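You operate a simulated robot arm through the tools that you are given. There is no shell and no other tool. Be economical: measure what you need, move in short steps, check, and stop when the job is done.

You are at the controls of a simulated robot arm. One attempt, no reset.

Task
Stand the teal-capped jar, waisted and slim bottle in the teal rings and band two caps.
Fine: jar in the large ring with the large teal band, waisted in the middle, slim in the small one with the green band. Set down upright: jar, waisted bottle, slim bottle.

It is judged by the outcome, as a careful person would: the job done as asked, and still so three seconds after it is handed in. It fails if anything else is knocked over, pushed out of place, dropped, spilled or broken. A push-on lid holds only when it is set on centred and level and pressed home; a screw cap is set on level and turned clockwise until tight.

Robot
A 7-joint arm with a fingered hand on a trunk, on a base that drives. Base frame: it is fixed to the floor where the robot stands at the start and does not move with it; the origin is under the middle of the robot, x ahead of it, y to its left, z up; the surface under the hand at the start is at about z = 860. Readings come in mm, degrees, newtons and seconds.
Its first joint turns from -69.0 to 172.0 degrees. Places, roughly: large teal ring [500, 0, 900]; middle teal ring [500, 100, 900]; small teal ring [500, 100, 900]. Payload 5 kg.
The tool frame sits at the grasp point between the pads (the TCP): z along the fingers, y along the line on which they close. The tips reach 32 mm beyond it. Largest opening 160 mm; the body of the gripper starts 89 mm behind the TCP. The gripper is a hand of 3 fingers: y runs from the thumb to the fingers, the wrist lies at [0, 0, -252] in the tool frame, and closing takes about 1.5 s.
Orientation is that of the tool frame in the base frame, as a unit quaternion [x, y, z, w]. With the fingers straight down and closing along the base's y, the tool's x points along the base's -x, its y along +y and its z along -z.

Tools
- The arm moves only by the tool nudge_tool. Its argument "targets" is a list of rows, each an object of numbers (a shift or turn left out is 0, a gripper value left out holds the last): "dx", "dy", "dz": the shift along the tool's x, y, z in mm; "ax", "ay", "az": the turn, a rotation vector about the tool's x, y, z in degrees. In form: [{"dx": .., "dy": .., "dz": .., "ax": .., "ay": .., "az": ..}, ...]. A call has 1 to 8 rows; each row shifts and turns the commanded pose from where the row before left it, along the tool's axes as they then stand. "gripper" is the closure in counts, from 0 (fully open) to 255 (shut), set as the call begins (left out, the last holds). A row lasts 0.2 s, in which the tool goes at most 50 mm and 8.6 degrees; a call with a longer step from one row to the next is refused whole, and so is a gripper value outside its range. A pose out of reach is approached as far as the arm can. The call stops where the force on the tool passes 40 N (or 10 N more than at its start, if that is more) or the arm is blocked; 0.2 s more then pass. Each finger travels about 108 mm/s and halts on what it meets, pressing with about 29 N; the grip force reading is that of the motor and also rises with nothing between the fingers. The clock runs only during rows and for 0.2 s after the last one: add rows that do not move to give the fingers time. The reply holds the time, the measured pose of the TCP, the force on the tool along the base axes, the opening and the grip force, in the units named above and with some noise, with the torque about the TCP (base axes, N m) and any sound that the robot's microphone picked up, and new pictures: "pictures" is both (left out), scene, wrist or none.
- Cameras (640 x 400 px; columns grow to the right, rows downward): "scene" is now at [124.2, 44.3, 1435.5]; the picture's right is [0.53, -0.85, -0.00], its down [-0.51, -0.31, -0.80] and it looks along [0.68, 0.42, -0.59] (base axes); focal length 252 px, centre (320, 200). "wrist" rides on the gripper at [65, -4, -116] in the tool frame; the picture's right is [0.06, 1.00, 0.00], its down [-0.87, 0.05, -0.49] and it looks along [-0.49, 0.03, 0.87] (tool axes); focal length 261 px, centre (320, 200). There is no depth. A picture from a camera that has moved, and an enlarged one, comes with that camera's place and axes in the base frame and with its lens.
- move_column(by): slides the trunk up (or, below 0, down) by that many mm; the arm and the scene camera ride with it, the base frame stays. It gives what a move gives, with no picture.
- roll_base(legs): drives the robot by 1 to 6 legs, each [ahead, left, turn to the left] in mm, mm and degrees, along the robot's own axes; the way and the turn of a leg run together, so that a leg with both is an arc; at most 1500 mm and 180 degrees a leg. The arm and the cameras ride along, it lands a little off, and it stops where it bumps. It gives what a move gives, and a new picture of the scene camera.
- set_fingers(finger1, finger2, thumb_bend): sets how far each is bent, from 0 (flat) to 1 (curled in); at 0.3 the hand is open as for a grip, at 0.7 the pads meet at the TCP. One left out holds its place. A second passes; each finger stops where it meets its share of the squeeze, and holds until it gets a number again. A gripper value or a shape takes the hand back. It gives what a move gives, with no picture; readings hold the bend of each and the force on the fingers (four entries, about 0 where the hand has none), thumb and palm.
- hand_shape(shape): the hand has 3 fingers and takes this shape, open, in about a second: jaw (thumb against the fingers, like two jaws); tri (thumb and two fingers); tip (a fingertip pinch); poke (one finger out to press); point (the index stretched); flat (the hand flat); cup (the hand cupped); fist (a fist). The gripper value then closes the fingers along that shape, each until it touches; the sizes above hold for jaw. It gives what a move gives, with no picture.
- turn_head(pan, tilt): turns the head with the scene camera to pan (to the left, within 86 degrees either way) and tilt (down, from -29 to 69), counted from straight ahead of the robot. It gives what a move gives, and a new picture of the scene camera.
- zoom(camera, box): a new picture of the part [left, top, right, bottom] of that camera's present view, enlarged. The clock stands still meanwhile.
- job_done(): hands the job in; it is judged then, once.

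Go step by step. Nothing tells you exact positions but the pictures and the camera data: compare them with the known pose of the tool, close in by small moves and look again before you grip or let go. The budget is 120 turns and 260 pictures, counting those below and the enlarged ones. Unless the task says otherwise, let go and move clear before handing in, and close with one line.

The tools are called after ">>>" by a JSON object that holds its "op" and its "data". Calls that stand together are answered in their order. nudge_tool: Moves the arm, as the interface text tells. Its arguments: {"type":"object","properties":{"targets":{"type":"array"},"gripper":{"type":"number"},"pictures":{"type":"string","enum":["both","scene","wrist","none"]}},"required":["targets"]} The other tools are called the same way: move_column (by) slides the trunk up or down; hand_shape (shape) gives the hand a shape; set_fingers (finger1, finger2, thumb_bend) moves the fingers one by one; roll_base (legs) drives the base; turn_head (pan, tilt) turns the head that bears the scene camera; zoom (camera, box) takes an enlarged picture of a part of a camera's view; job_done () hands the job in.

At the start:

```text
clock: 0.0
tcp_pos: [677.4, 145.6, 1291.4]
tcp_rot: [0.0, 1.0, 0.0, 0.0]
contact_force: [0.8, -0.7, 1.0]
torque: [0.02, 0.0, -0.02]
opening: 159.9
grip_force: 0.1
shape: jaw
bend: [0.3, 0.3, 0.3]
finger forces: [0.1, 0.0, 0.0, 0.0, 0.0, 0.1]
trunk travel left (down, up): [-600.0, 340.0]
robot x, y, heading: [-0.9, 2.0, 0.1]
head pan, tilt: [31.7, 36.5]
```

scene: 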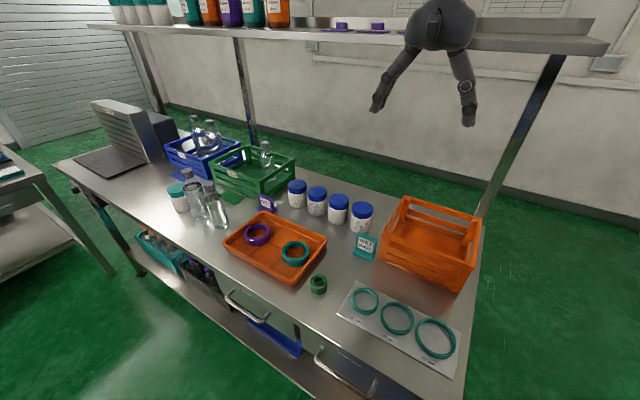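
wrist: 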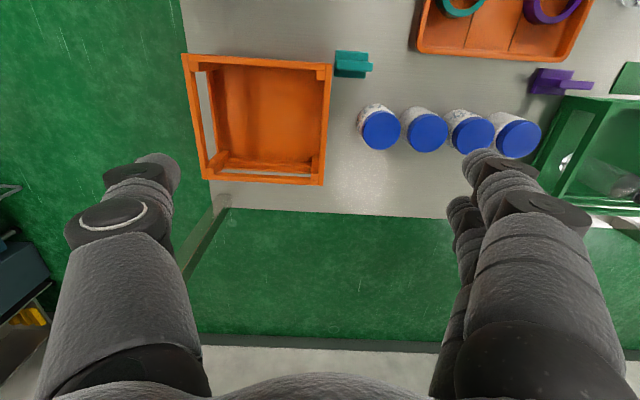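

I see a bench with a ring board at the near right, a tray with bands, and a group of bottles at the far left. I'll enlarge those parts to identify the objects.

>>> {"op": "zoom", "data": {"camera": "scene", "box": [140, 100, 300, 240]}}

>>> {"op": "zoom", "data": {"camera": "scene", "box": [220, 190, 480, 380]}}

```text
2.86 times, centred on (220, 170) of scene
camera zoom: at [124.2, 44.3, 1435.5], right [0.53, -0.85, 0.0], down [-0.51, -0.31, -0.8], along [0.68, 0.42, -0.59], focal length 719 px, centre (606, 286)
```

zoom: 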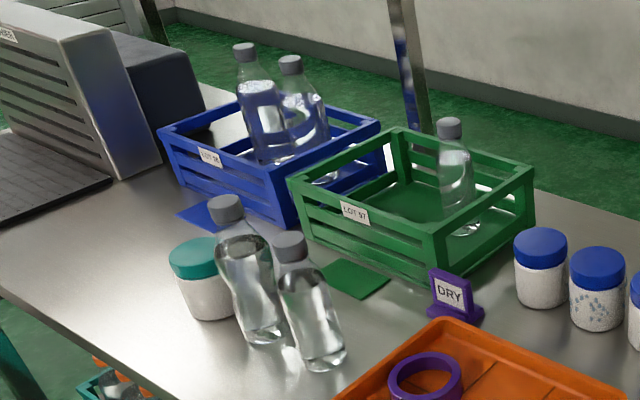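

```text
2.11 times, centred on (350, 285) of scene
camera zoom: at [124.2, 44.3, 1435.5], right [0.53, -0.85, 0.0], down [-0.51, -0.31, -0.8], along [0.68, 0.42, -0.59], focal length 530 px, centre (257, 21)
```

zoom: 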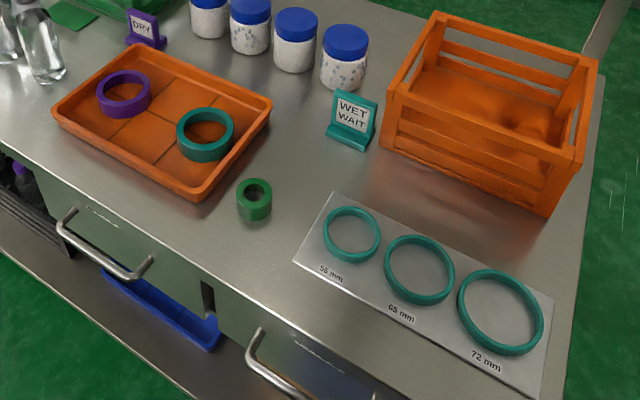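

The jar, waisted and slim bottle stand near x≈485 at y≈873, 768 and 666. The rings are near x≈481 at y≈-31 (72 mm), 54 (65 mm) and 134 (55 mm). I'll pull the arm back a little from the shelf, then drive left so that everything is within reach.

>>> {"op": "nudge_tool", "data": {"targets": [{"dx": 50}, {"dx": 50}, {"dx": 40}, {}], "pictures": "none"}}

>>> {"op": "roll_base", "data": {"legs": [[0, 420, 0]]}}

>>> {"op": "turn_head", "data": {"pan": 35, "tilt": 50}}

>>> {"op": "turn_head", "data": {"pan": -40, "tilt": 50}}

```text
clock: 1.0
tcp_pos: [536.4, 146.6, 1291.7]
tcp_rot: [0.0, 1.0, 0.0, -0.001]
contact_force: [-0.1, 0.4, -1.1]
torque: [-0.02, 0.02, 0.0]
opening: 159.8
grip_force: 0.1
shape: jaw
bend: [0.3, 0.3, 0.3]
finger forces: [0.0, 0.0, 0.0, 0.0, 0.0, 0.0]
trunk travel left (down, up): [-600.0, 340.0]
robot x, y, heading: [0.9, -2.4, -0.1]
head pan, tilt: [31.7, 36.5]
```

```text
clock: 3.6
tcp_pos: [536.9, 566.5, 1291.4]
tcp_rot: [0.0, 1.0, 0.0, 0.0]
contact_force: [-0.1, -0.4, -0.1]
torque: [-0.03, 0.01, 0.01]
opening: 159.7
grip_force: 0.0
shape: jaw
bend: [0.3, 0.3, 0.3]
finger forces: [0.1, 0.1, 0.0, 0.0, 0.0, 0.0]
trunk travel left (down, up): [-600.0, 340.0]
robot x, y, heading: [-1.4, 420.6, -0.0]
head pan, tilt: [31.7, 36.5]
camera scene: at [124.4, 465.5, 1435.5], right [0.52, -0.85, 0.0], down [-0.51, -0.31, -0.8], along [0.68, 0.42, -0.59], focal length 252 px, centre (320, 200)
```

scene: 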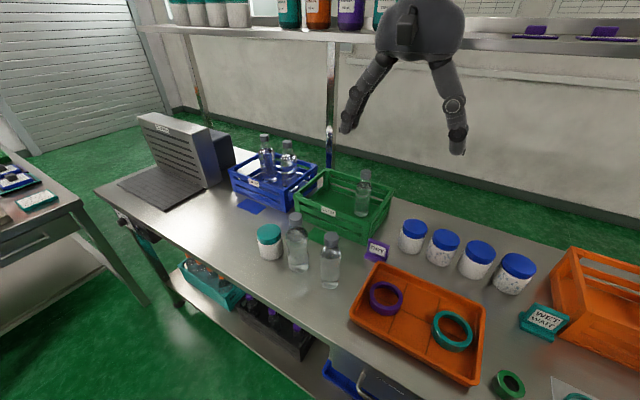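

```text
clock: 4.3
tcp_pos: [535.0, 565.7, 1291.7]
tcp_rot: [0.0, 1.0, 0.0, -0.001]
contact_force: [0.5, 0.2, -0.3]
torque: [-0.03, -0.05, 0.0]
opening: 160.0
grip_force: 0.2
shape: jaw
bend: [0.3, 0.3, 0.3]
finger forces: [0.0, 0.0, 0.0, 0.1, 0.0, 0.0]
trunk travel left (down, up): [-600.0, 340.0]
robot x, y, heading: [-1.2, 421.4, -0.0]
head pan, tilt: [35.0, 50.0]
camera scene: at [113.3, 462.7, 1416.1], right [0.57, -0.82, 0.0], down [-0.63, -0.44, -0.64], along [0.53, 0.37, -0.77], focal length 252 px, centre (320, 200)
```

scene: 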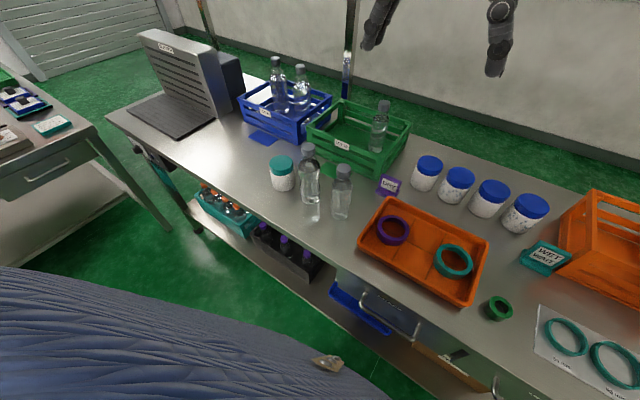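

```text
clock: 5.8
tcp_pos: [536.2, 566.9, 1292.2]
tcp_rot: [0.0, 1.0, 0.0, 0.0]
contact_force: [0.4, 0.1, 0.3]
torque: [-0.02, 0.02, -0.01]
opening: 160.1
grip_force: 0.2
shape: jaw
bend: [0.3, 0.3, 0.3]
finger forces: [0.0, 0.1, 0.0, 0.1, 0.0, 0.1]
trunk travel left (down, up): [-600.0, 340.0]
robot x, y, heading: [2.0, 413.2, 0.2]
head pan, tilt: [-40.0, 50.0]
camera scene: at [109.1, 369.2, 1416.0], right [-0.64, -0.77, 0.0], down [-0.59, 0.49, -0.64], along [0.49, -0.41, -0.77], focal length 252 px, centre (320, 200)
```

scene: 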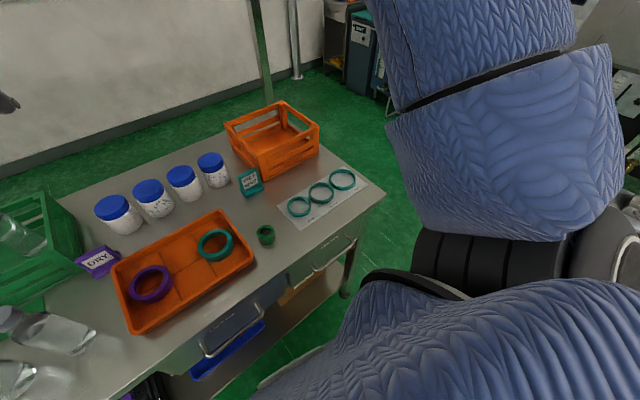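

Base is well placed. I'll zoom on the rings and bands for precise positions.

>>> {"op": "zoom", "data": {"camera": "scene", "box": [190, 140, 390, 265]}}

>>> {"op": "turn_head", "data": {"pan": 50, "tilt": 55}}

>>> {"op": "zoom", "data": {"camera": "scene", "box": [280, 80, 480, 205]}}

```text
3.20 times, centred on (290, 202) of scene
camera zoom: at [109.1, 369.2, 1416.0], right [-0.64, -0.77, 0.0], down [-0.59, 0.49, -0.64], along [0.49, -0.41, -0.77], focal length 805 px, centre (416, 192)
```

zoom: 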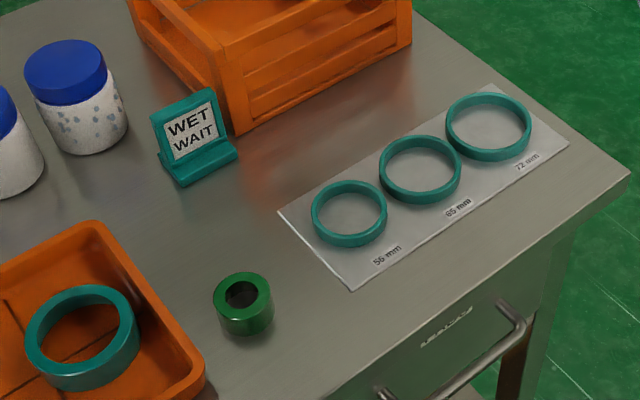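

```text
clock: 7.5
tcp_pos: [536.4, 565.3, 1291.7]
tcp_rot: [0.0, 1.0, 0.0, 0.0]
contact_force: [-0.2, 0.1, -0.2]
torque: [0.04, 0.02, 0.01]
opening: 159.9
grip_force: 0.1
shape: jaw
bend: [0.3, 0.3, 0.3]
finger forces: [0.0, 0.1, 0.0, 0.1, 0.0, 0.1]
trunk travel left (down, up): [-600.0, 340.0]
robot x, y, heading: [2.5, 420.8, -0.1]
head pan, tilt: [50.0, 55.0]
camera scene: at [96.5, 473.9, 1409.5], right [0.77, -0.64, 0.0], down [-0.53, -0.63, -0.57], along [0.37, 0.44, -0.82], focal length 252 px, centre (320, 200)
```

scene: 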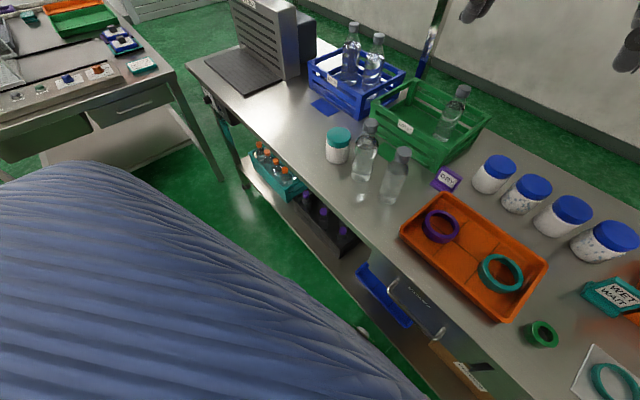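

```text
3.20 times, centred on (380, 142) of scene
camera zoom: at [96.5, 473.9, 1409.5], right [0.77, -0.64, 0.0], down [-0.53, -0.63, -0.57], along [0.37, 0.44, -0.82], focal length 805 px, centre (128, 384)
```

zoom: 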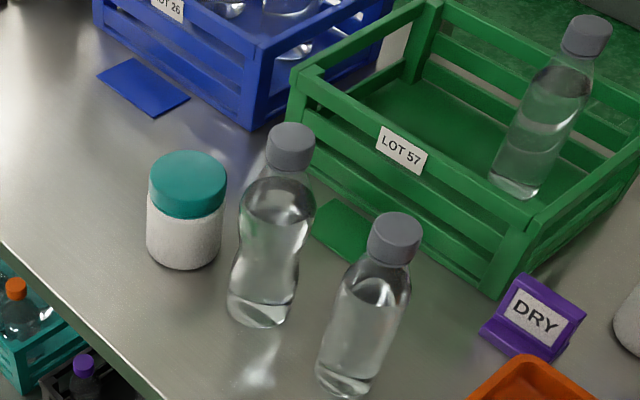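

The rings come out at x≈480, y≈-31, 53 and 133, and the jar at about (488, 860), standing 86 mm tall. I'll turn the hand so it closes along base x, which clears the neighbours, and go above the jar.

>>> {"op": "nudge_tool", "data": {"targets": [{"az": 8.5}, {"az": 8.5}, {"az": 8.5}, {"az": 8.5}, {"az": 8.5}, {"az": 8.5}, {"az": 8.5}, {"az": 8.5}], "pictures": "none"}}

>>> {"op": "nudge_tool", "data": {"targets": [{"az": 8.5}, {"az": 8.5}, {"az": 5}, {"dx": 50, "dy": -10}, {"dx": 50, "dy": -10}, {"dx": 50, "dy": -10}, {"dx": 50, "dy": -10}, {"dx": 50, "dy": -8}], "pictures": "none"}}

>>> {"op": "nudge_tool", "data": {"targets": [{"dx": 43}, {"dz": 50}, {"dz": 50}, {"dz": 50}, {}], "pictures": "both"}}

```text
clock: 9.3
tcp_pos: [537.4, 564.7, 1292.6]
tcp_rot: [0.559, 0.829, 0.0, 0.0]
contact_force: [-0.3, 0.1, 1.1]
torque: [0.0, -0.02, -0.03]
opening: 159.9
grip_force: 0.0
shape: jaw
bend: [0.3, 0.3, 0.3]
finger forces: [0.0, 0.0, 0.0, 0.0, 0.0, 0.1]
trunk travel left (down, up): [-600.0, 340.0]
robot x, y, heading: [-3.2, 417.4, 0.1]
head pan, tilt: [50.0, 55.0]
```

```text
refused: row 4 steps farther than a row can; nothing moved
```

```text
clock: 10.5
tcp_pos: [539.4, 592.0, 1166.3]
tcp_rot: [0.559, 0.829, -0.001, 0.001]
contact_force: [-0.5, -0.1, 0.2]
torque: [-0.04, -0.01, 0.01]
opening: 160.1
grip_force: 0.1
shape: jaw
bend: [0.3, 0.3, 0.3]
finger forces: [0.1, 0.1, 0.0, 0.1, 0.1, 0.0]
out of reach, approached as far as the arm can: row 3, 4
trunk travel left (down, up): [-600.0, 340.0]
robot x, y, heading: [-2.3, 419.3, -0.0]
head pan, tilt: [50.0, 55.0]
camera scene: at [95.3, 475.1, 1409.6], right [0.77, -0.64, 0.0], down [-0.53, -0.63, -0.57], along [0.37, 0.44, -0.82], focal length 252 px, centre (320, 200)
camera wrist: at [511.2, 653.1, 1282.5], right [0.9, 0.43, 0.0], down [0.38, -0.78, 0.49], along [0.21, -0.44, -0.87], focal length 261 px, centre (320, 200)
```

scene: 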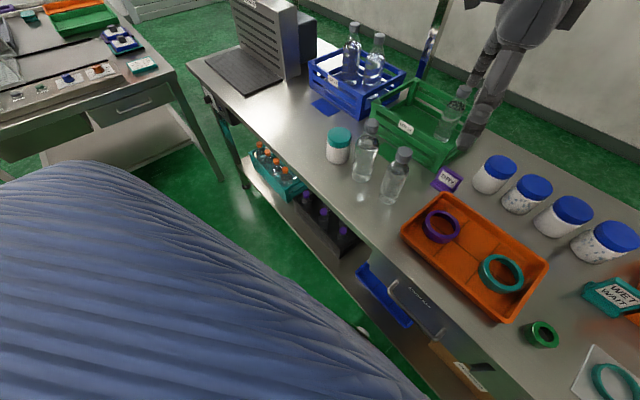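
wrist: 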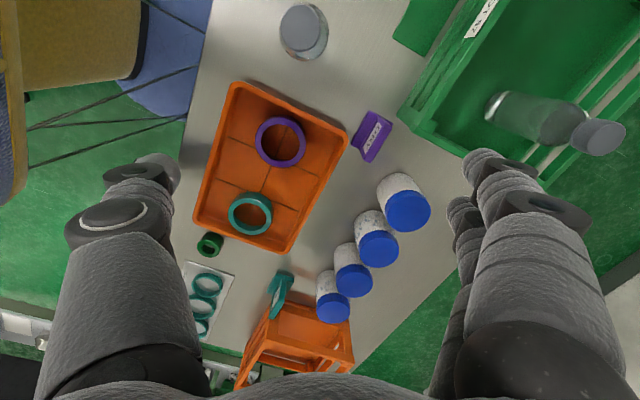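

The arm hit its limit while going down here, so I'll rise again and finish the turn and the sideways move.

>>> {"op": "nudge_tool", "data": {"targets": [{"dz": -50}, {"dz": -50}, {"az": 8.5}, {"az": 8.5}, {"az": 5}], "pictures": "none"}}

>>> {"op": "nudge_tool", "data": {"targets": [{"dx": 45, "dy": -10}, {"dx": 45, "dy": -10}, {"dx": 45, "dy": -10}, {"dx": 45, "dy": -10}, {"dx": 45, "dy": -8}, {"dx": 43}, {}], "pictures": "none"}}

>>> {"op": "nudge_tool", "data": {"targets": [{"dz": 40}, {"dz": 40}, {}], "pictures": "both"}}

```text
clock: 11.7
tcp_pos: [539.9, 592.1, 1264.6]
tcp_rot: [0.6, 0.8, 0.0, -0.001]
contact_force: [-0.9, 0.0, 0.4]
torque: [0.01, 0.02, 0.01]
opening: 159.9
grip_force: 0.1
shape: jaw
bend: [0.3, 0.3, 0.3]
finger forces: [0.0, 0.1, 0.1, 0.0, 0.1, 0.1]
out of reach, approached as far as the arm can: row 4, 5
trunk travel left (down, up): [-600.0, 340.0]
robot x, y, heading: [2.4, 421.8, 0.1]
head pan, tilt: [50.0, 55.0]
```

```text
clock: 13.3
tcp_pos: [489.4, 765.9, 1303.9]
tcp_rot: [0.599, 0.801, -0.001, 0.0]
contact_force: [0.2, 0.7, 1.1]
torque: [0.03, -0.02, 0.01]
opening: 159.9
grip_force: 0.0
shape: jaw
bend: [0.3, 0.3, 0.3]
finger forces: [0.1, 0.1, 0.0, 0.0, 0.1, 0.0]
out of reach, approached as far as the arm can: row 1, 2, 3, 4, 5
trunk travel left (down, up): [-600.0, 340.0]
robot x, y, heading: [3.0, 419.1, -0.2]
head pan, tilt: [50.0, 55.0]
```

```text
clock: 14.1
tcp_pos: [517.6, 765.6, 1260.5]
tcp_rot: [0.599, 0.801, -0.001, 0.0]
contact_force: [-0.2, 0.3, 0.1]
torque: [0.02, -0.02, -0.04]
opening: 159.8
grip_force: 0.0
shape: jaw
bend: [0.3, 0.3, 0.3]
finger forces: [0.1, 0.1, 0.1, 0.0, 0.0, 0.0]
out of reach, approached as far as the arm can: row 1, 2
trunk travel left (down, up): [-600.0, 340.0]
robot x, y, heading: [3.2, 419.9, -0.1]
head pan, tilt: [50.0, 55.0]
camera scene: at [95.9, 473.8, 1409.6], right [0.77, -0.64, 0.0], down [-0.53, -0.63, -0.57], along [0.37, 0.44, -0.82], focal length 252 px, centre (320, 200)
camera wrist: at [496.2, 829.0, 1375.4], right [0.94, 0.34, 0.0], down [0.3, -0.82, 0.49], along [0.17, -0.46, -0.87], focal length 261 px, centre (320, 200)
```

scene: 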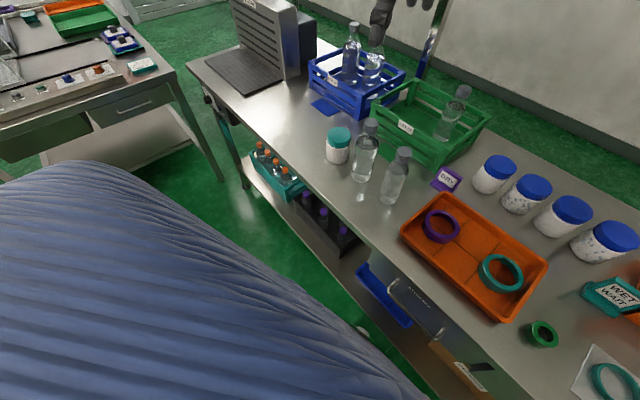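
wrist: 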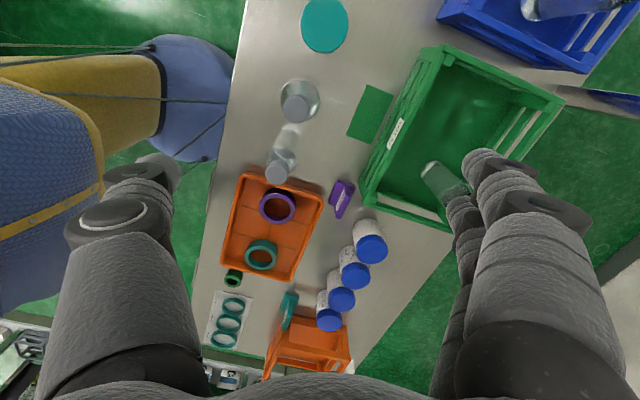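

The yaw direction runs against a wrist limit, so I'll turn the other way until the tool's x points at the robot at about 225°. The hand then closes diagonally, which still clears the neighbours.

>>> {"op": "nudge_tool", "data": {"targets": [{"az": -8.5}, {"az": -8.5}, {"az": -8.5}, {"az": -8.5}, {"az": -8.5}, {"az": -8.5}, {"az": -8.5}, {"az": -8.5}], "pictures": "none"}}

>>> {"op": "nudge_tool", "data": {"targets": [{"az": -8.5}, {"az": -8.5}, {"az": -8.5}, {"az": -8.5}, {"az": -8.5}, {"az": -8.5}, {}], "pictures": "none"}}

```text
clock: 15.9
tcp_pos: [518.2, 768.5, 1257.4]
tcp_rot: [0.049, 0.999, 0.0, 0.0]
contact_force: [0.1, 0.4, 0.3]
torque: [-0.01, 0.02, 0.02]
opening: 159.8
grip_force: 0.0
shape: jaw
bend: [0.3, 0.3, 0.3]
finger forces: [0.1, 0.0, 0.0, 0.1, 0.0, 0.0]
trunk travel left (down, up): [-600.0, 340.0]
robot x, y, heading: [0.7, 416.7, -0.2]
head pan, tilt: [50.0, 55.0]
```

```text
clock: 17.5
tcp_pos: [517.8, 768.1, 1257.6]
tcp_rot: [-0.385, 0.923, 0.0, 0.0]
contact_force: [-0.3, -0.1, 0.7]
torque: [-0.04, -0.01, -0.03]
opening: 160.0
grip_force: 0.1
shape: jaw
bend: [0.3, 0.3, 0.3]
finger forces: [0.0, 0.0, 0.0, 0.0, 0.1, 0.1]
trunk travel left (down, up): [-600.0, 340.0]
robot x, y, heading: [0.3, 423.0, 0.1]
head pan, tilt: [50.0, 55.0]
```

Yaw is good at 225°. Next I'll move over the jar and down to about z 1100 for a look.

>>> {"op": "nudge_tool", "data": {"targets": [{"dx": -22, "dy": 43}, {"dx": -22, "dy": 43}, {"dz": 50}, {"dz": 50}, {"dz": 45}, {}], "pictures": "wrist"}}

```text
clock: 18.9
tcp_pos: [487.8, 859.1, 1114.6]
tcp_rot: [-0.385, 0.923, -0.001, 0.001]
contact_force: [-0.8, -0.5, 0.2]
torque: [-0.03, 0.02, 0.02]
opening: 159.7
grip_force: 0.1
shape: jaw
bend: [0.3, 0.3, 0.3]
finger forces: [0.0, 0.0, 0.0, 0.1, 0.0, 0.1]
trunk travel left (down, up): [-600.0, 340.0]
robot x, y, heading: [2.0, 418.1, -0.1]
head pan, tilt: [50.0, 55.0]
camera wrist: at [445.1, 811.3, 1229.8], right [-0.75, 0.66, 0.0], down [0.57, 0.66, 0.49], along [0.32, 0.37, -0.87], focal length 261 px, centre (320, 200)
```

wrist: 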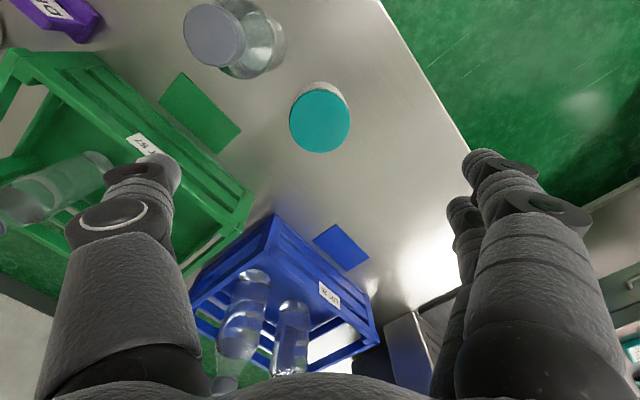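

The jar cap is right on the tool axis. I'll descend to z≈965, check, and then go to the grip height.

>>> {"op": "nudge_tool", "data": {"targets": [{"dz": 40}, {"dz": 40}, {"dz": 40}, {"dz": 30}, {}], "pictures": "both"}}

```text
clock: 20.1
tcp_pos: [486.4, 859.4, 964.3]
tcp_rot: [-0.385, 0.923, -0.001, -0.001]
contact_force: [0.3, -0.5, -0.9]
torque: [-0.02, -0.01, -0.01]
opening: 159.8
grip_force: 0.0
shape: jaw
bend: [0.3, 0.3, 0.3]
finger forces: [0.0, 0.0, 0.0, 0.0, 0.0, 0.0]
trunk travel left (down, up): [-600.0, 340.0]
robot x, y, heading: [0.2, 423.8, 0.0]
head pan, tilt: [50.0, 55.0]
camera scene: at [96.1, 474.1, 1409.6], right [0.77, -0.64, 0.0], down [-0.53, -0.63, -0.57], along [0.37, 0.44, -0.82], focal length 252 px, centre (320, 200)
camera wrist: at [444.0, 811.8, 1079.4], right [-0.75, 0.66, 0.0], down [0.57, 0.66, 0.49], along [0.32, 0.37, -0.87], focal length 261 px, centre (320, 200)
```

scene: 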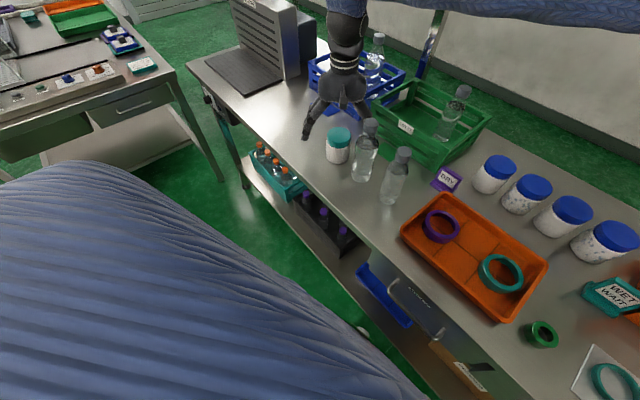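
wrist: 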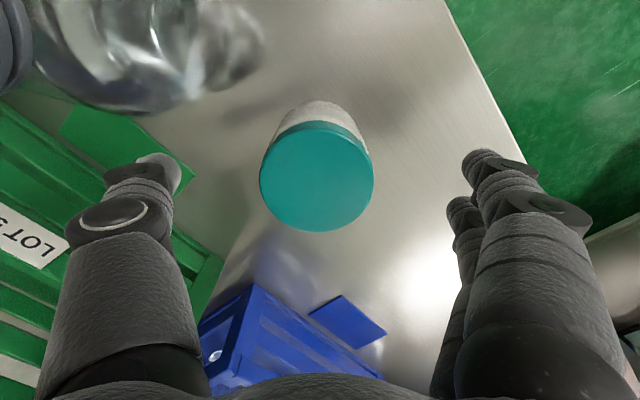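

Centred. I'm going down 50 mm and closing.

>>> {"op": "nudge_tool", "data": {"targets": [{"dz": 25, "dx": 1}, {"dz": 25, "dx": 1}, {}], "pictures": "wrist"}}

>>> {"op": "nudge_tool", "data": {"targets": [{}, {}, {}, {}, {}, {}, {}, {}], "gripper": 255, "pictures": "both"}}

```text
clock: 20.9
tcp_pos: [486.2, 857.6, 914.6]
tcp_rot: [-0.385, 0.923, -0.001, 0.0]
contact_force: [0.5, 0.0, 1.0]
torque: [0.02, 0.02, -0.02]
opening: 160.2
grip_force: 0.0
shape: jaw
bend: [0.3, 0.3, 0.3]
finger forces: [0.0, 0.0, 0.1, 0.0, 0.0, 0.0]
trunk travel left (down, up): [-600.0, 340.0]
robot x, y, heading: [-1.7, 421.9, 0.0]
head pan, tilt: [50.0, 55.0]
camera wrist: at [443.1, 810.2, 1029.7], right [-0.75, 0.66, 0.0], down [0.57, 0.66, 0.49], along [0.32, 0.37, -0.87], focal length 261 px, centre (320, 200)
```

wrist: 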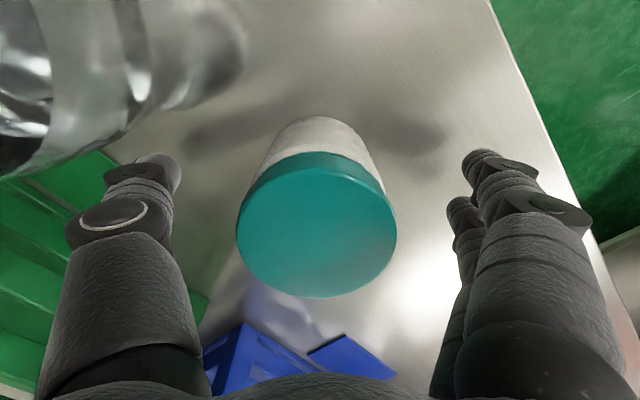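

```text
clock: 22.7
tcp_pos: [484.6, 858.6, 914.2]
tcp_rot: [-0.385, 0.923, 0.0, 0.001]
contact_force: [0.0, 0.2, 0.2]
torque: [0.01, 0.03, -0.01]
opening: 59.5
grip_force: 28.8
shape: jaw
bend: [0.73, 0.73, 0.7]
finger forces: [12.1, 13.4, 0.1, 0.1, 25.6, 0.0]
trunk travel left (down, up): [-600.0, 340.0]
robot x, y, heading: [0.5, 417.7, -0.2]
head pan, tilt: [50.0, 55.0]
camera scene: at [96.6, 474.2, 1409.5], right [0.77, -0.64, 0.0], down [-0.53, -0.63, -0.57], along [0.37, 0.44, -0.82], focal length 252 px, centre (320, 200)
camera wrist: at [443.3, 810.4, 1029.7], right [-0.75, 0.66, 0.0], down [0.57, 0.66, 0.49], along [0.32, 0.37, -0.87], focal length 261 px, centre (320, 200)
```

scene: 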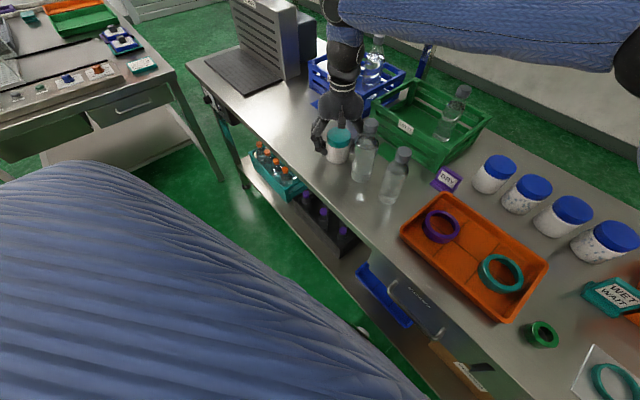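
wrist: 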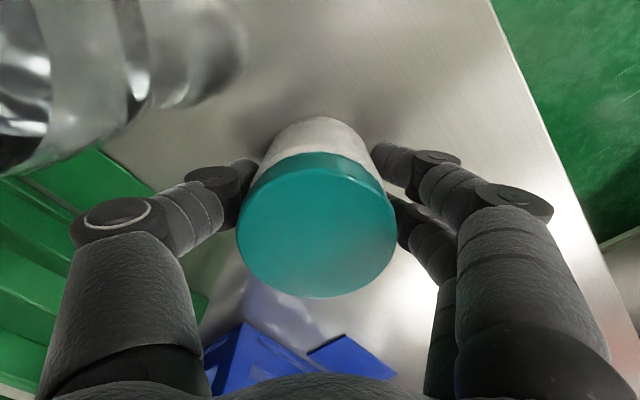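

Gripped at the body. I'll lift it clear of the bottles and carry it toward the middle.

>>> {"op": "nudge_tool", "data": {"targets": [{"dz": -20}, {"dz": -40}, {"dz": -45}, {"dz": -45}, {"dz": -45}, {"dz": -45}, {}], "pictures": "wrist"}}

>>> {"op": "nudge_tool", "data": {"targets": [{"dx": 20, "dy": -20}, {"dx": 32, "dy": -32}, {"dx": 32, "dy": -32}, {"dx": 32, "dy": -32}, {"dx": 32, "dy": -32}, {"dx": 32, "dy": -32}, {"dx": 32, "dy": -32}, {"dx": 32, "dy": -32}], "pictures": "none"}}

>>> {"op": "nudge_tool", "data": {"targets": [{"dx": 32, "dy": -32}, {"dx": 28, "dy": -28}, {"az": 8.5}, {"az": 8.5}, {"az": 8.5}, {"az": 8.5}, {"az": 8.5}, {}], "pictures": "none"}}

>>> {"op": "turn_head", "data": {"pan": -40, "tilt": 50}}

```text
clock: 24.3
tcp_pos: [486.0, 859.3, 1152.6]
tcp_rot: [-0.385, 0.923, -0.001, -0.001]
contact_force: [-0.1, 0.0, -3.2]
torque: [-0.04, 0.01, 0.01]
opening: 59.6
grip_force: 29.2
shape: jaw
bend: [0.73, 0.73, 0.7]
finger forces: [12.0, 13.4, 0.1, 0.0, 25.7, 0.0]
trunk travel left (down, up): [-600.0, 340.0]
robot x, y, heading: [4.3, 418.6, -0.2]
head pan, tilt: [50.0, 55.0]
camera wrist: at [443.8, 811.7, 1268.5], right [-0.75, 0.66, 0.0], down [0.57, 0.66, 0.49], along [0.32, 0.37, -0.87], focal length 261 px, centre (320, 200)
```

wrist: 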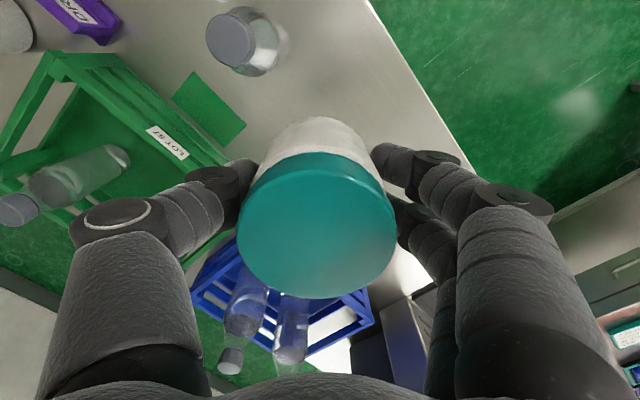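

```text
clock: 26.1
tcp_pos: [487.9, 514.7, 1153.7]
tcp_rot: [-0.385, 0.923, 0.0, -0.001]
contact_force: [0.7, -0.4, -2.2]
torque: [0.03, -0.02, 0.02]
opening: 59.1
grip_force: 29.1
shape: jaw
bend: [0.73, 0.73, 0.7]
finger forces: [12.1, 13.5, 0.0, 0.1, 26.0, 0.0]
trunk travel left (down, up): [-600.0, 340.0]
robot x, y, heading: [2.8, 419.7, 0.3]
head pan, tilt: [50.0, 55.0]
```

```text
clock: 27.9
tcp_pos: [487.4, 427.2, 1152.8]
tcp_rot: [-0.022, 1.0, 0.001, 0.0]
contact_force: [0.7, -0.1, -2.0]
torque: [0.02, 0.03, -0.04]
opening: 59.1
grip_force: 28.8
shape: jaw
bend: [0.73, 0.73, 0.7]
finger forces: [12.2, 13.6, 0.0, 0.0, 25.9, 0.0]
trunk travel left (down, up): [-600.0, 340.0]
robot x, y, heading: [-0.7, 420.7, 0.0]
head pan, tilt: [50.0, 55.0]
```

```text
clock: 29.5
tcp_pos: [488.6, 427.8, 1153.3]
tcp_rot: [-0.024, 1.0, -0.001, -0.001]
contact_force: [0.4, -0.9, -2.2]
torque: [-0.03, -0.03, -0.01]
opening: 59.3
grip_force: 29.4
shape: jaw
bend: [0.73, 0.73, 0.7]
finger forces: [12.1, 13.6, 0.0, 0.0, 25.9, 0.1]
trunk travel left (down, up): [-600.0, 340.0]
robot x, y, heading: [-1.0, 419.9, 0.1]
head pan, tilt: [-40.0, 50.0]
camera scene: at [109.2, 369.1, 1416.0], right [-0.64, -0.77, 0.0], down [-0.59, 0.49, -0.64], along [0.49, -0.41, -0.77], focal length 252 px, centre (320, 200)
```

scene: 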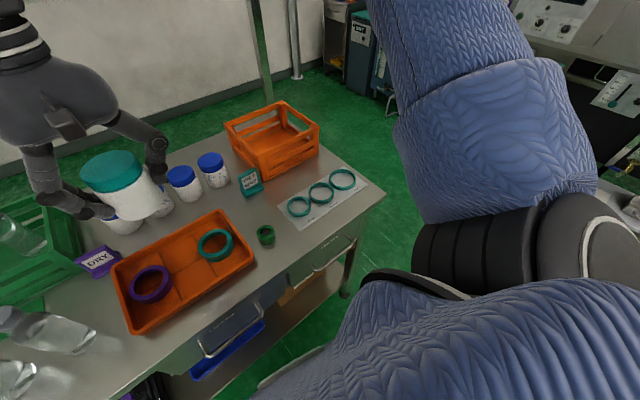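

The grip is holding. I'll finish the rotation and carry the jar over the large ring.

>>> {"op": "nudge_tool", "data": {"targets": [{"az": 8.5}, {"az": 8.5}, {"az": 8.5}, {"az": 8.5}, {"az": 8.5}, {"az": 4.1}], "pictures": "none"}}

>>> {"op": "nudge_tool", "data": {"targets": [{"dx": -25, "dy": -27}, {"dx": -33, "dy": -35}, {"dx": -33, "dy": -35}, {"dx": -33, "dy": -35}, {"dx": -33, "dy": -35}, {"dx": -33, "dy": -35}, {"dx": -33, "dy": -35}, {"dx": -33, "dy": -35}], "pictures": "none"}}

>>> {"op": "nudge_tool", "data": {"targets": [{"dx": -33, "dy": -35}, {"dx": -28, "dy": -27}, {"dz": 40}, {"dz": 40}, {"dz": 40}, {}], "pictures": "both"}}

```text
clock: 30.9
tcp_pos: [488.9, 428.3, 1153.2]
tcp_rot: [0.374, 0.927, -0.001, 0.0]
contact_force: [-0.8, 0.0, -1.3]
torque: [0.0, 0.0, 0.01]
opening: 59.1
grip_force: 28.7
shape: jaw
bend: [0.73, 0.73, 0.7]
finger forces: [12.1, 13.7, 0.1, 0.0, 25.8, 0.0]
trunk travel left (down, up): [-600.0, 340.0]
robot x, y, heading: [3.0, 418.7, 0.2]
head pan, tilt: [-40.0, 50.0]
```

```text
clock: 32.7
tcp_pos: [484.3, 55.1, 1154.1]
tcp_rot: [0.372, 0.928, 0.0, -0.001]
contact_force: [0.7, -0.2, -3.0]
torque: [0.05, -0.02, -0.02]
opening: 59.1
grip_force: 29.1
shape: jaw
bend: [0.73, 0.73, 0.7]
finger forces: [12.4, 13.8, 0.1, 0.0, 25.9, 0.0]
trunk travel left (down, up): [-600.0, 340.0]
robot x, y, heading: [1.3, 418.4, -0.2]
head pan, tilt: [-40.0, 50.0]
```

```text
clock: 34.1
tcp_pos: [492.0, -11.4, 1031.0]
tcp_rot: [0.373, 0.928, 0.001, 0.0]
contact_force: [0.1, 0.4, -3.0]
torque: [0.0, -0.01, 0.0]
opening: 59.1
grip_force: 28.7
shape: jaw
bend: [0.73, 0.73, 0.7]
finger forces: [12.6, 14.0, 0.0, 0.0, 25.6, 0.0]
out of reach, approached as far as the arm can: row 2
trunk travel left (down, up): [-600.0, 340.0]
robot x, y, heading: [-0.4, 419.1, 0.1]
head pan, tilt: [-40.0, 50.0]
camera scene: at [108.5, 369.9, 1416.1], right [-0.64, -0.77, 0.0], down [-0.59, 0.49, -0.64], along [0.49, -0.41, -0.77], focal length 252 px, centre (320, 200)
camera wrist: at [442.6, 32.4, 1147.1], right [0.65, 0.76, 0.0], down [0.66, -0.56, 0.49], along [0.38, -0.32, -0.87], focal length 261 px, centre (320, 200)
```

scene: 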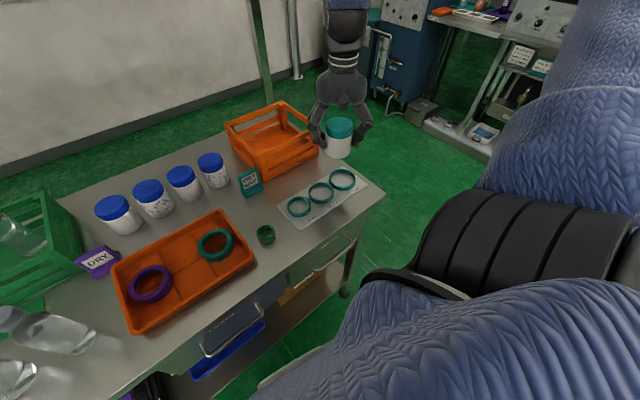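
wrist: 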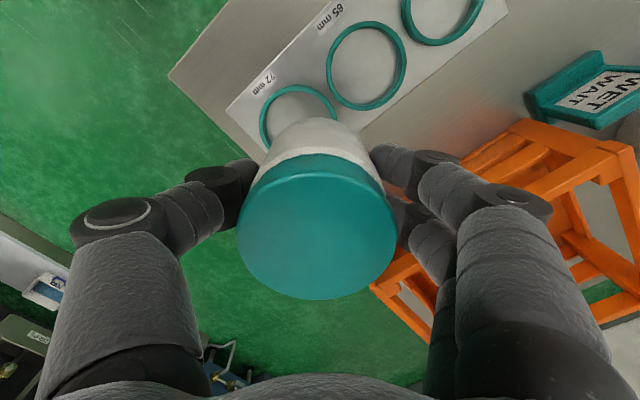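

Reach limited the last step at height. I'll go a little lower and then centre over the ring.

>>> {"op": "nudge_tool", "data": {"targets": [{"dz": 40}, {"dx": -9, "dy": -22}, {"dz": 20}, {}], "pictures": "both"}}

>>> {"op": "zoom", "data": {"camera": "scene", "box": [270, 100, 400, 230]}}

```text
clock: 35.1
tcp_pos: [483.6, -34.9, 970.7]
tcp_rot: [0.374, 0.928, -0.001, 0.0]
contact_force: [-0.6, 1.1, -2.4]
torque: [0.02, -0.02, -0.02]
opening: 58.9
grip_force: 29.0
shape: jaw
bend: [0.73, 0.73, 0.7]
finger forces: [12.9, 14.1, 0.0, 0.1, 25.8, 0.1]
trunk travel left (down, up): [-600.0, 340.0]
robot x, y, heading: [-0.6, 420.2, 0.2]
head pan, tilt: [-40.0, 50.0]
camera scene: at [107.8, 369.5, 1416.2], right [-0.64, -0.77, 0.0], down [-0.59, 0.49, -0.64], along [0.49, -0.41, -0.77], focal length 252 px, centre (320, 200)
camera wrist: at [434.1, 8.6, 1086.9], right [0.65, 0.76, 0.0], down [0.66, -0.56, 0.49], along [0.38, -0.32, -0.87], focal length 261 px, centre (320, 200)
```

scene: 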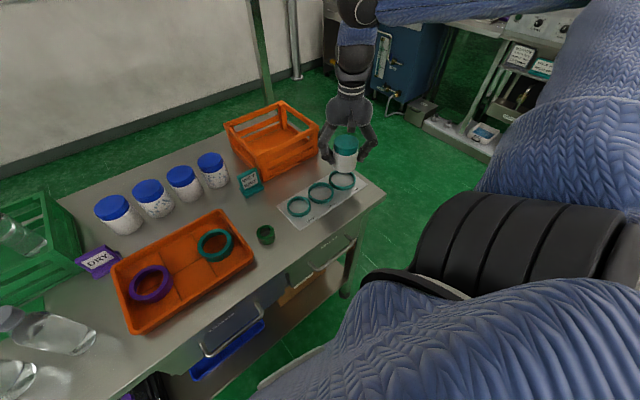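
wrist: 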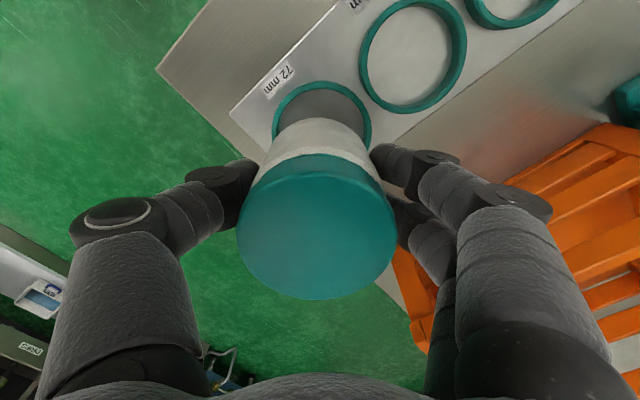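

```text
3.08 times, centred on (335, 165) of scene
camera zoom: at [107.8, 369.5, 1416.2], right [-0.64, -0.77, 0.0], down [-0.59, 0.49, -0.64], along [0.49, -0.41, -0.77], focal length 774 px, centre (274, 308)
```

zoom: 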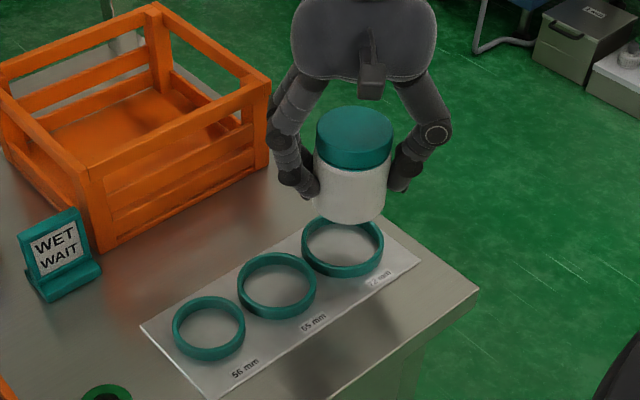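

The ring centre is about 3 mm off in both tool x and y. I'll correct that and go lower.

>>> {"op": "nudge_tool", "data": {"targets": [{"dx": 3, "dy": 3}, {"dz": 18}, {"dz": 12}, {}], "pictures": "both"}}

>>> {"op": "zoom", "data": {"camera": "scene", "box": [310, 130, 380, 200]}}

>>> {"op": "zoom", "data": {"camera": "wrist", "box": [240, 60, 400, 160]}}

```text
clock: 36.1
tcp_pos: [485.5, -29.4, 940.9]
tcp_rot: [0.373, 0.928, -0.001, 0.0]
contact_force: [-0.1, 0.1, -1.8]
torque: [0.05, 0.0, 0.01]
opening: 59.0
grip_force: 28.6
shape: jaw
bend: [0.73, 0.73, 0.7]
finger forces: [12.8, 14.1, 0.0, 0.1, 25.7, 0.0]
trunk travel left (down, up): [-600.0, 340.0]
robot x, y, heading: [2.1, 418.6, 0.0]
head pan, tilt: [-40.0, 50.0]
camera scene: at [109.1, 368.5, 1416.0], right [-0.64, -0.77, 0.0], down [-0.59, 0.49, -0.64], along [0.49, -0.41, -0.77], focal length 252 px, centre (320, 200)
camera wrist: at [435.7, 13.4, 1056.7], right [0.65, 0.76, 0.0], down [0.67, -0.56, 0.49], along [0.38, -0.32, -0.87], focal length 261 px, centre (320, 200)
```

scene: 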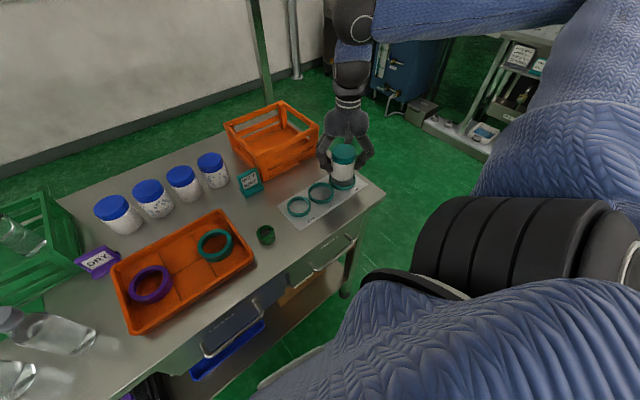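
wrist: 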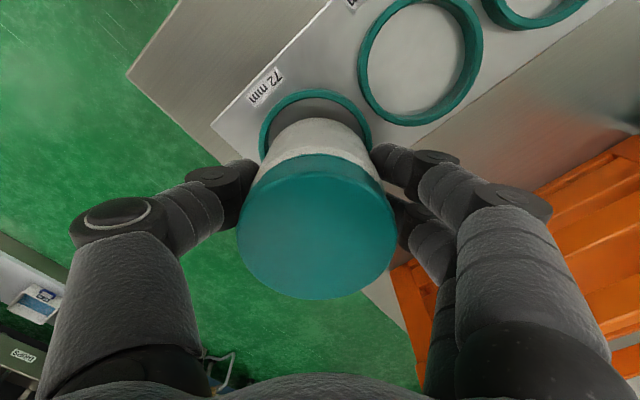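

```text
5.71 times, centred on (345, 165) of scene
camera zoom: at [109.1, 368.5, 1416.0], right [-0.64, -0.77, 0.0], down [-0.59, 0.49, -0.64], along [0.49, -0.41, -0.77], focal length 1438 px, centre (177, 400)
```

zoom: 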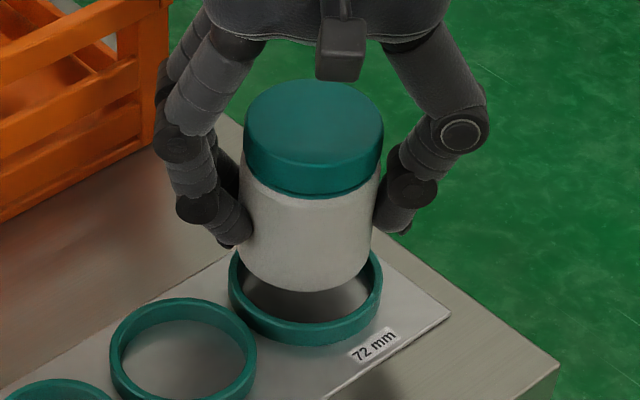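

```text
4.00 times, centred on (320, 110) of wrist
camera zoom: at [435.7, 13.4, 1056.7], right [0.65, 0.76, 0.0], down [0.67, -0.56, 0.49], along [0.38, -0.32, -0.87], focal length 1043 px, centre (320, 560)
```

zoom: 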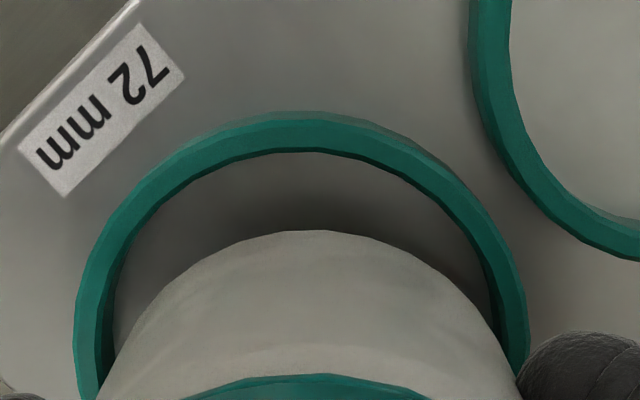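

In y the jar lines up with the ring, and in x it needs about 3.5 mm more. I'll shift it, lower gently, and watch the force.

>>> {"op": "nudge_tool", "data": {"targets": [{"dx": 3.5}, {"dz": 6}, {"dz": 5}, {}], "pictures": "both"}}

>>> {"op": "zoom", "data": {"camera": "wrist", "box": [240, 60, 400, 160]}}

>>> {"op": "zoom", "data": {"camera": "scene", "box": [310, 130, 380, 200]}}

```text
clock: 37.1
tcp_pos: [480.9, -27.7, 930.6]
tcp_rot: [0.373, 0.928, 0.0, 0.001]
contact_force: [-0.3, 0.1, 1.1]
torque: [0.01, -0.08, -0.02]
opening: 58.8
grip_force: 29.0
shape: jaw
bend: [0.73, 0.73, 0.7]
finger forces: [12.7, 14.6, 0.0, 0.0, 26.4, 0.0]
trunk travel left (down, up): [-600.0, 340.0]
robot x, y, heading: [-0.1, 424.0, 0.2]
head pan, tilt: [-40.0, 50.0]
camera scene: at [108.9, 368.8, 1416.1], right [-0.64, -0.77, 0.0], down [-0.59, 0.49, -0.64], along [0.49, -0.41, -0.77], focal length 252 px, centre (320, 200)
camera wrist: at [432.8, 15.3, 1046.0], right [0.65, 0.76, 0.0], down [0.66, -0.56, 0.49], along [0.38, -0.32, -0.87], focal length 261 px, centre (320, 200)
```

scene: 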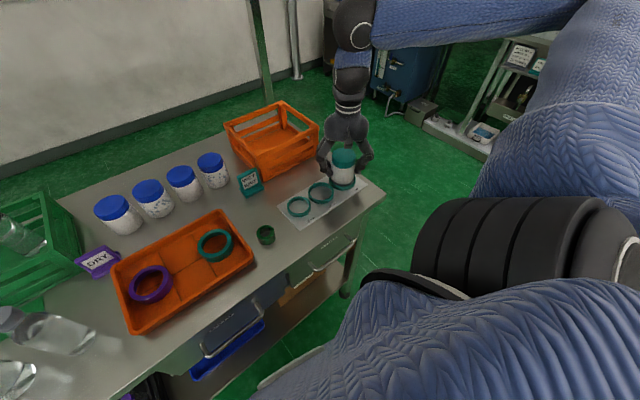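
wrist: 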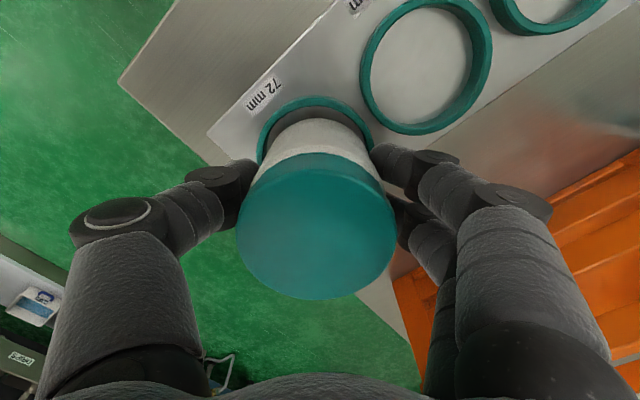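

```text
4.00 times, centred on (320, 110) of wrist
camera zoom: at [432.8, 15.3, 1046.0], right [0.65, 0.76, 0.0], down [0.66, -0.56, 0.49], along [0.38, -0.32, -0.87], focal length 1043 px, centre (320, 560)
```

zoom: 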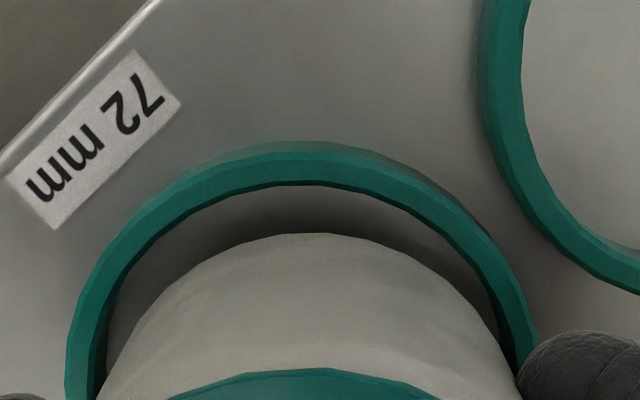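

```text
5.71 times, centred on (345, 165) of scene
camera zoom: at [108.9, 368.8, 1416.1], right [-0.64, -0.77, 0.0], down [-0.59, 0.49, -0.64], along [0.49, -0.41, -0.77], focal length 1438 px, centre (177, 400)
```

zoom: 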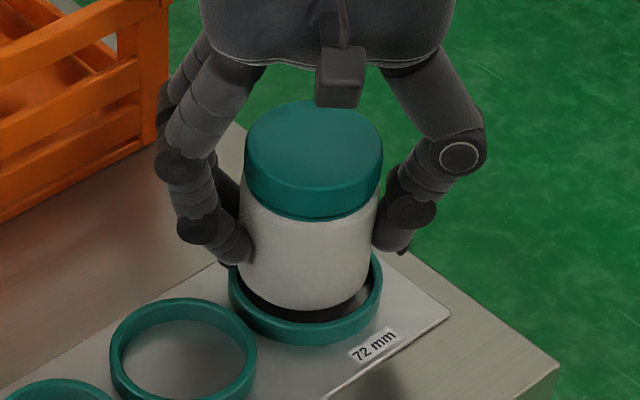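

The jar is wider than I first thought, about 70 mm, so clearance is about 1 mm. The far-side gap shows it needs roughly 5.5 mm more in tool x. I'll lift a bit, shift, and look.

>>> {"op": "nudge_tool", "data": {"targets": [{"dz": -6}, {"dx": 5.5}, {}, {"dz": 4}, {}], "pictures": "none"}}

>>> {"op": "zoom", "data": {"camera": "wrist", "box": [240, 60, 400, 160]}}

>>> {"op": "zoom", "data": {"camera": "scene", "box": [310, 130, 380, 200]}}

```text
clock: 38.3
tcp_pos: [478.6, -24.2, 930.6]
tcp_rot: [0.374, 0.927, 0.001, 0.001]
contact_force: [0.5, -0.2, -2.8]
torque: [0.02, -0.02, 0.02]
opening: 59.3
grip_force: 29.0
shape: jaw
bend: [0.73, 0.73, 0.7]
finger forces: [12.9, 14.4, 0.0, 0.1, 26.1, 0.0]
trunk travel left (down, up): [-600.0, 340.0]
robot x, y, heading: [1.6, 419.2, 0.1]
head pan, tilt: [-40.0, 50.0]
```

```text
4.00 times, centred on (320, 110) of wrist
camera zoom: at [429.1, 19.3, 1047.8], right [0.65, 0.76, 0.0], down [0.67, -0.56, 0.49], along [0.38, -0.32, -0.87], focal length 1043 px, centre (320, 560)
```

zoom: 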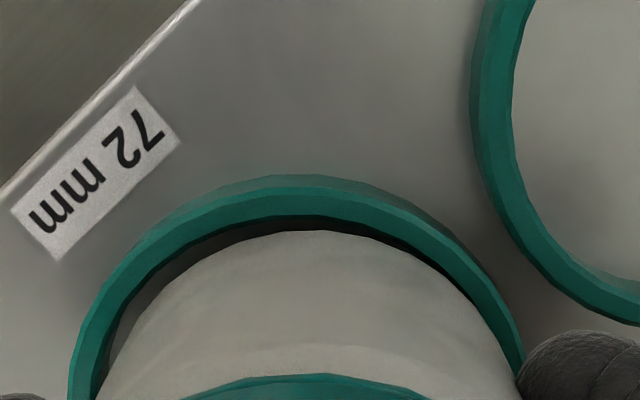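

```text
5.71 times, centred on (345, 165) of scene
camera zoom: at [108.9, 368.8, 1416.0], right [-0.64, -0.77, 0.0], down [-0.59, 0.49, -0.64], along [0.49, -0.41, -0.77], focal length 1438 px, centre (177, 400)
```

zoom: 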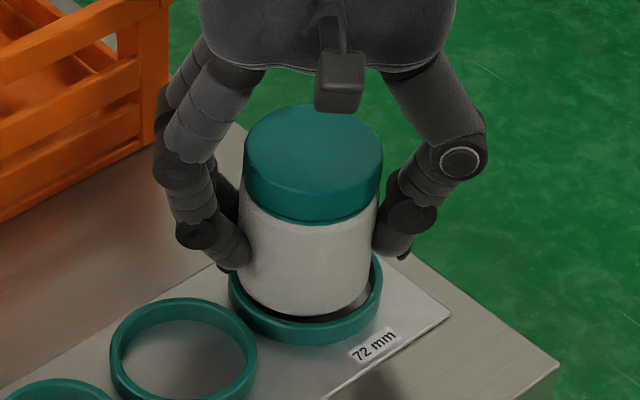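

Nearly centred now, so I'll shift -1.2 mm in y and +0.8 mm in x, and lower slowly.

>>> {"op": "nudge_tool", "data": {"targets": [{"dx": 0.8, "dy": -1.2}, {"dz": 3}, {"dz": 3}, {}], "pictures": "none"}}

>>> {"op": "zoom", "data": {"camera": "wrist", "box": [240, 60, 400, 160]}}

>>> {"op": "zoom", "data": {"camera": "scene", "box": [310, 130, 380, 200]}}

```text
clock: 39.3
tcp_pos: [477.0, -24.4, 925.6]
tcp_rot: [0.373, 0.928, 0.0, 0.0]
contact_force: [2.0, -7.3, 6.1]
torque: [-0.08, -0.05, -0.06]
opening: 59.1
grip_force: 28.4
shape: jaw
bend: [0.74, 0.73, 0.7]
finger forces: [12.2, 14.3, 0.0, 0.0, 29.3, 0.0]
trunk travel left (down, up): [-600.0, 340.0]
robot x, y, heading: [2.3, 417.5, -0.0]
head pan, tilt: [-40.0, 50.0]
```

```text
4.00 times, centred on (320, 110) of wrist
camera zoom: at [427.9, 18.8, 1041.7], right [0.65, 0.76, 0.0], down [0.66, -0.56, 0.49], along [0.38, -0.32, -0.87], focal length 1043 px, centre (320, 560)
```

zoom: 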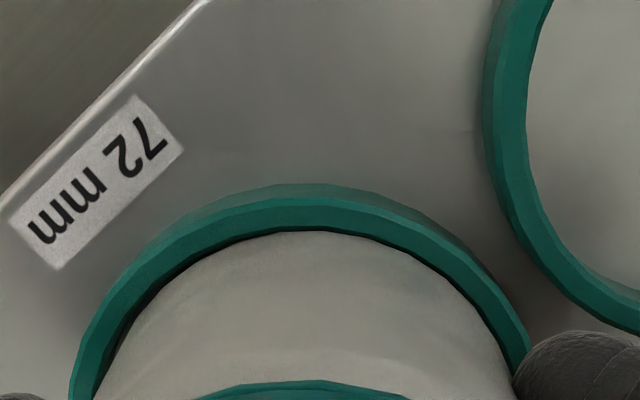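

```text
5.71 times, centred on (345, 165) of scene
camera zoom: at [108.8, 368.4, 1416.1], right [-0.64, -0.77, 0.0], down [-0.59, 0.49, -0.64], along [0.49, -0.41, -0.77], focal length 1438 px, centre (177, 400)
```

zoom: 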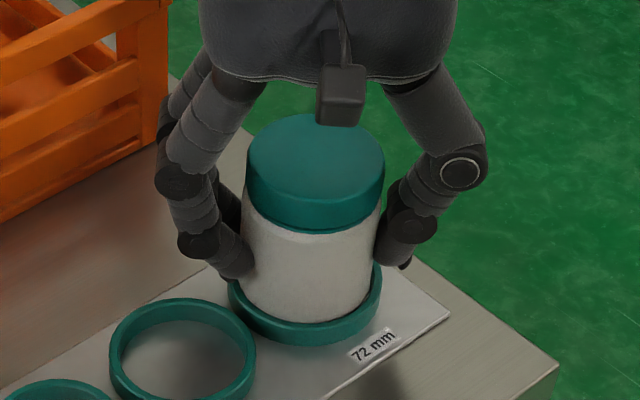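

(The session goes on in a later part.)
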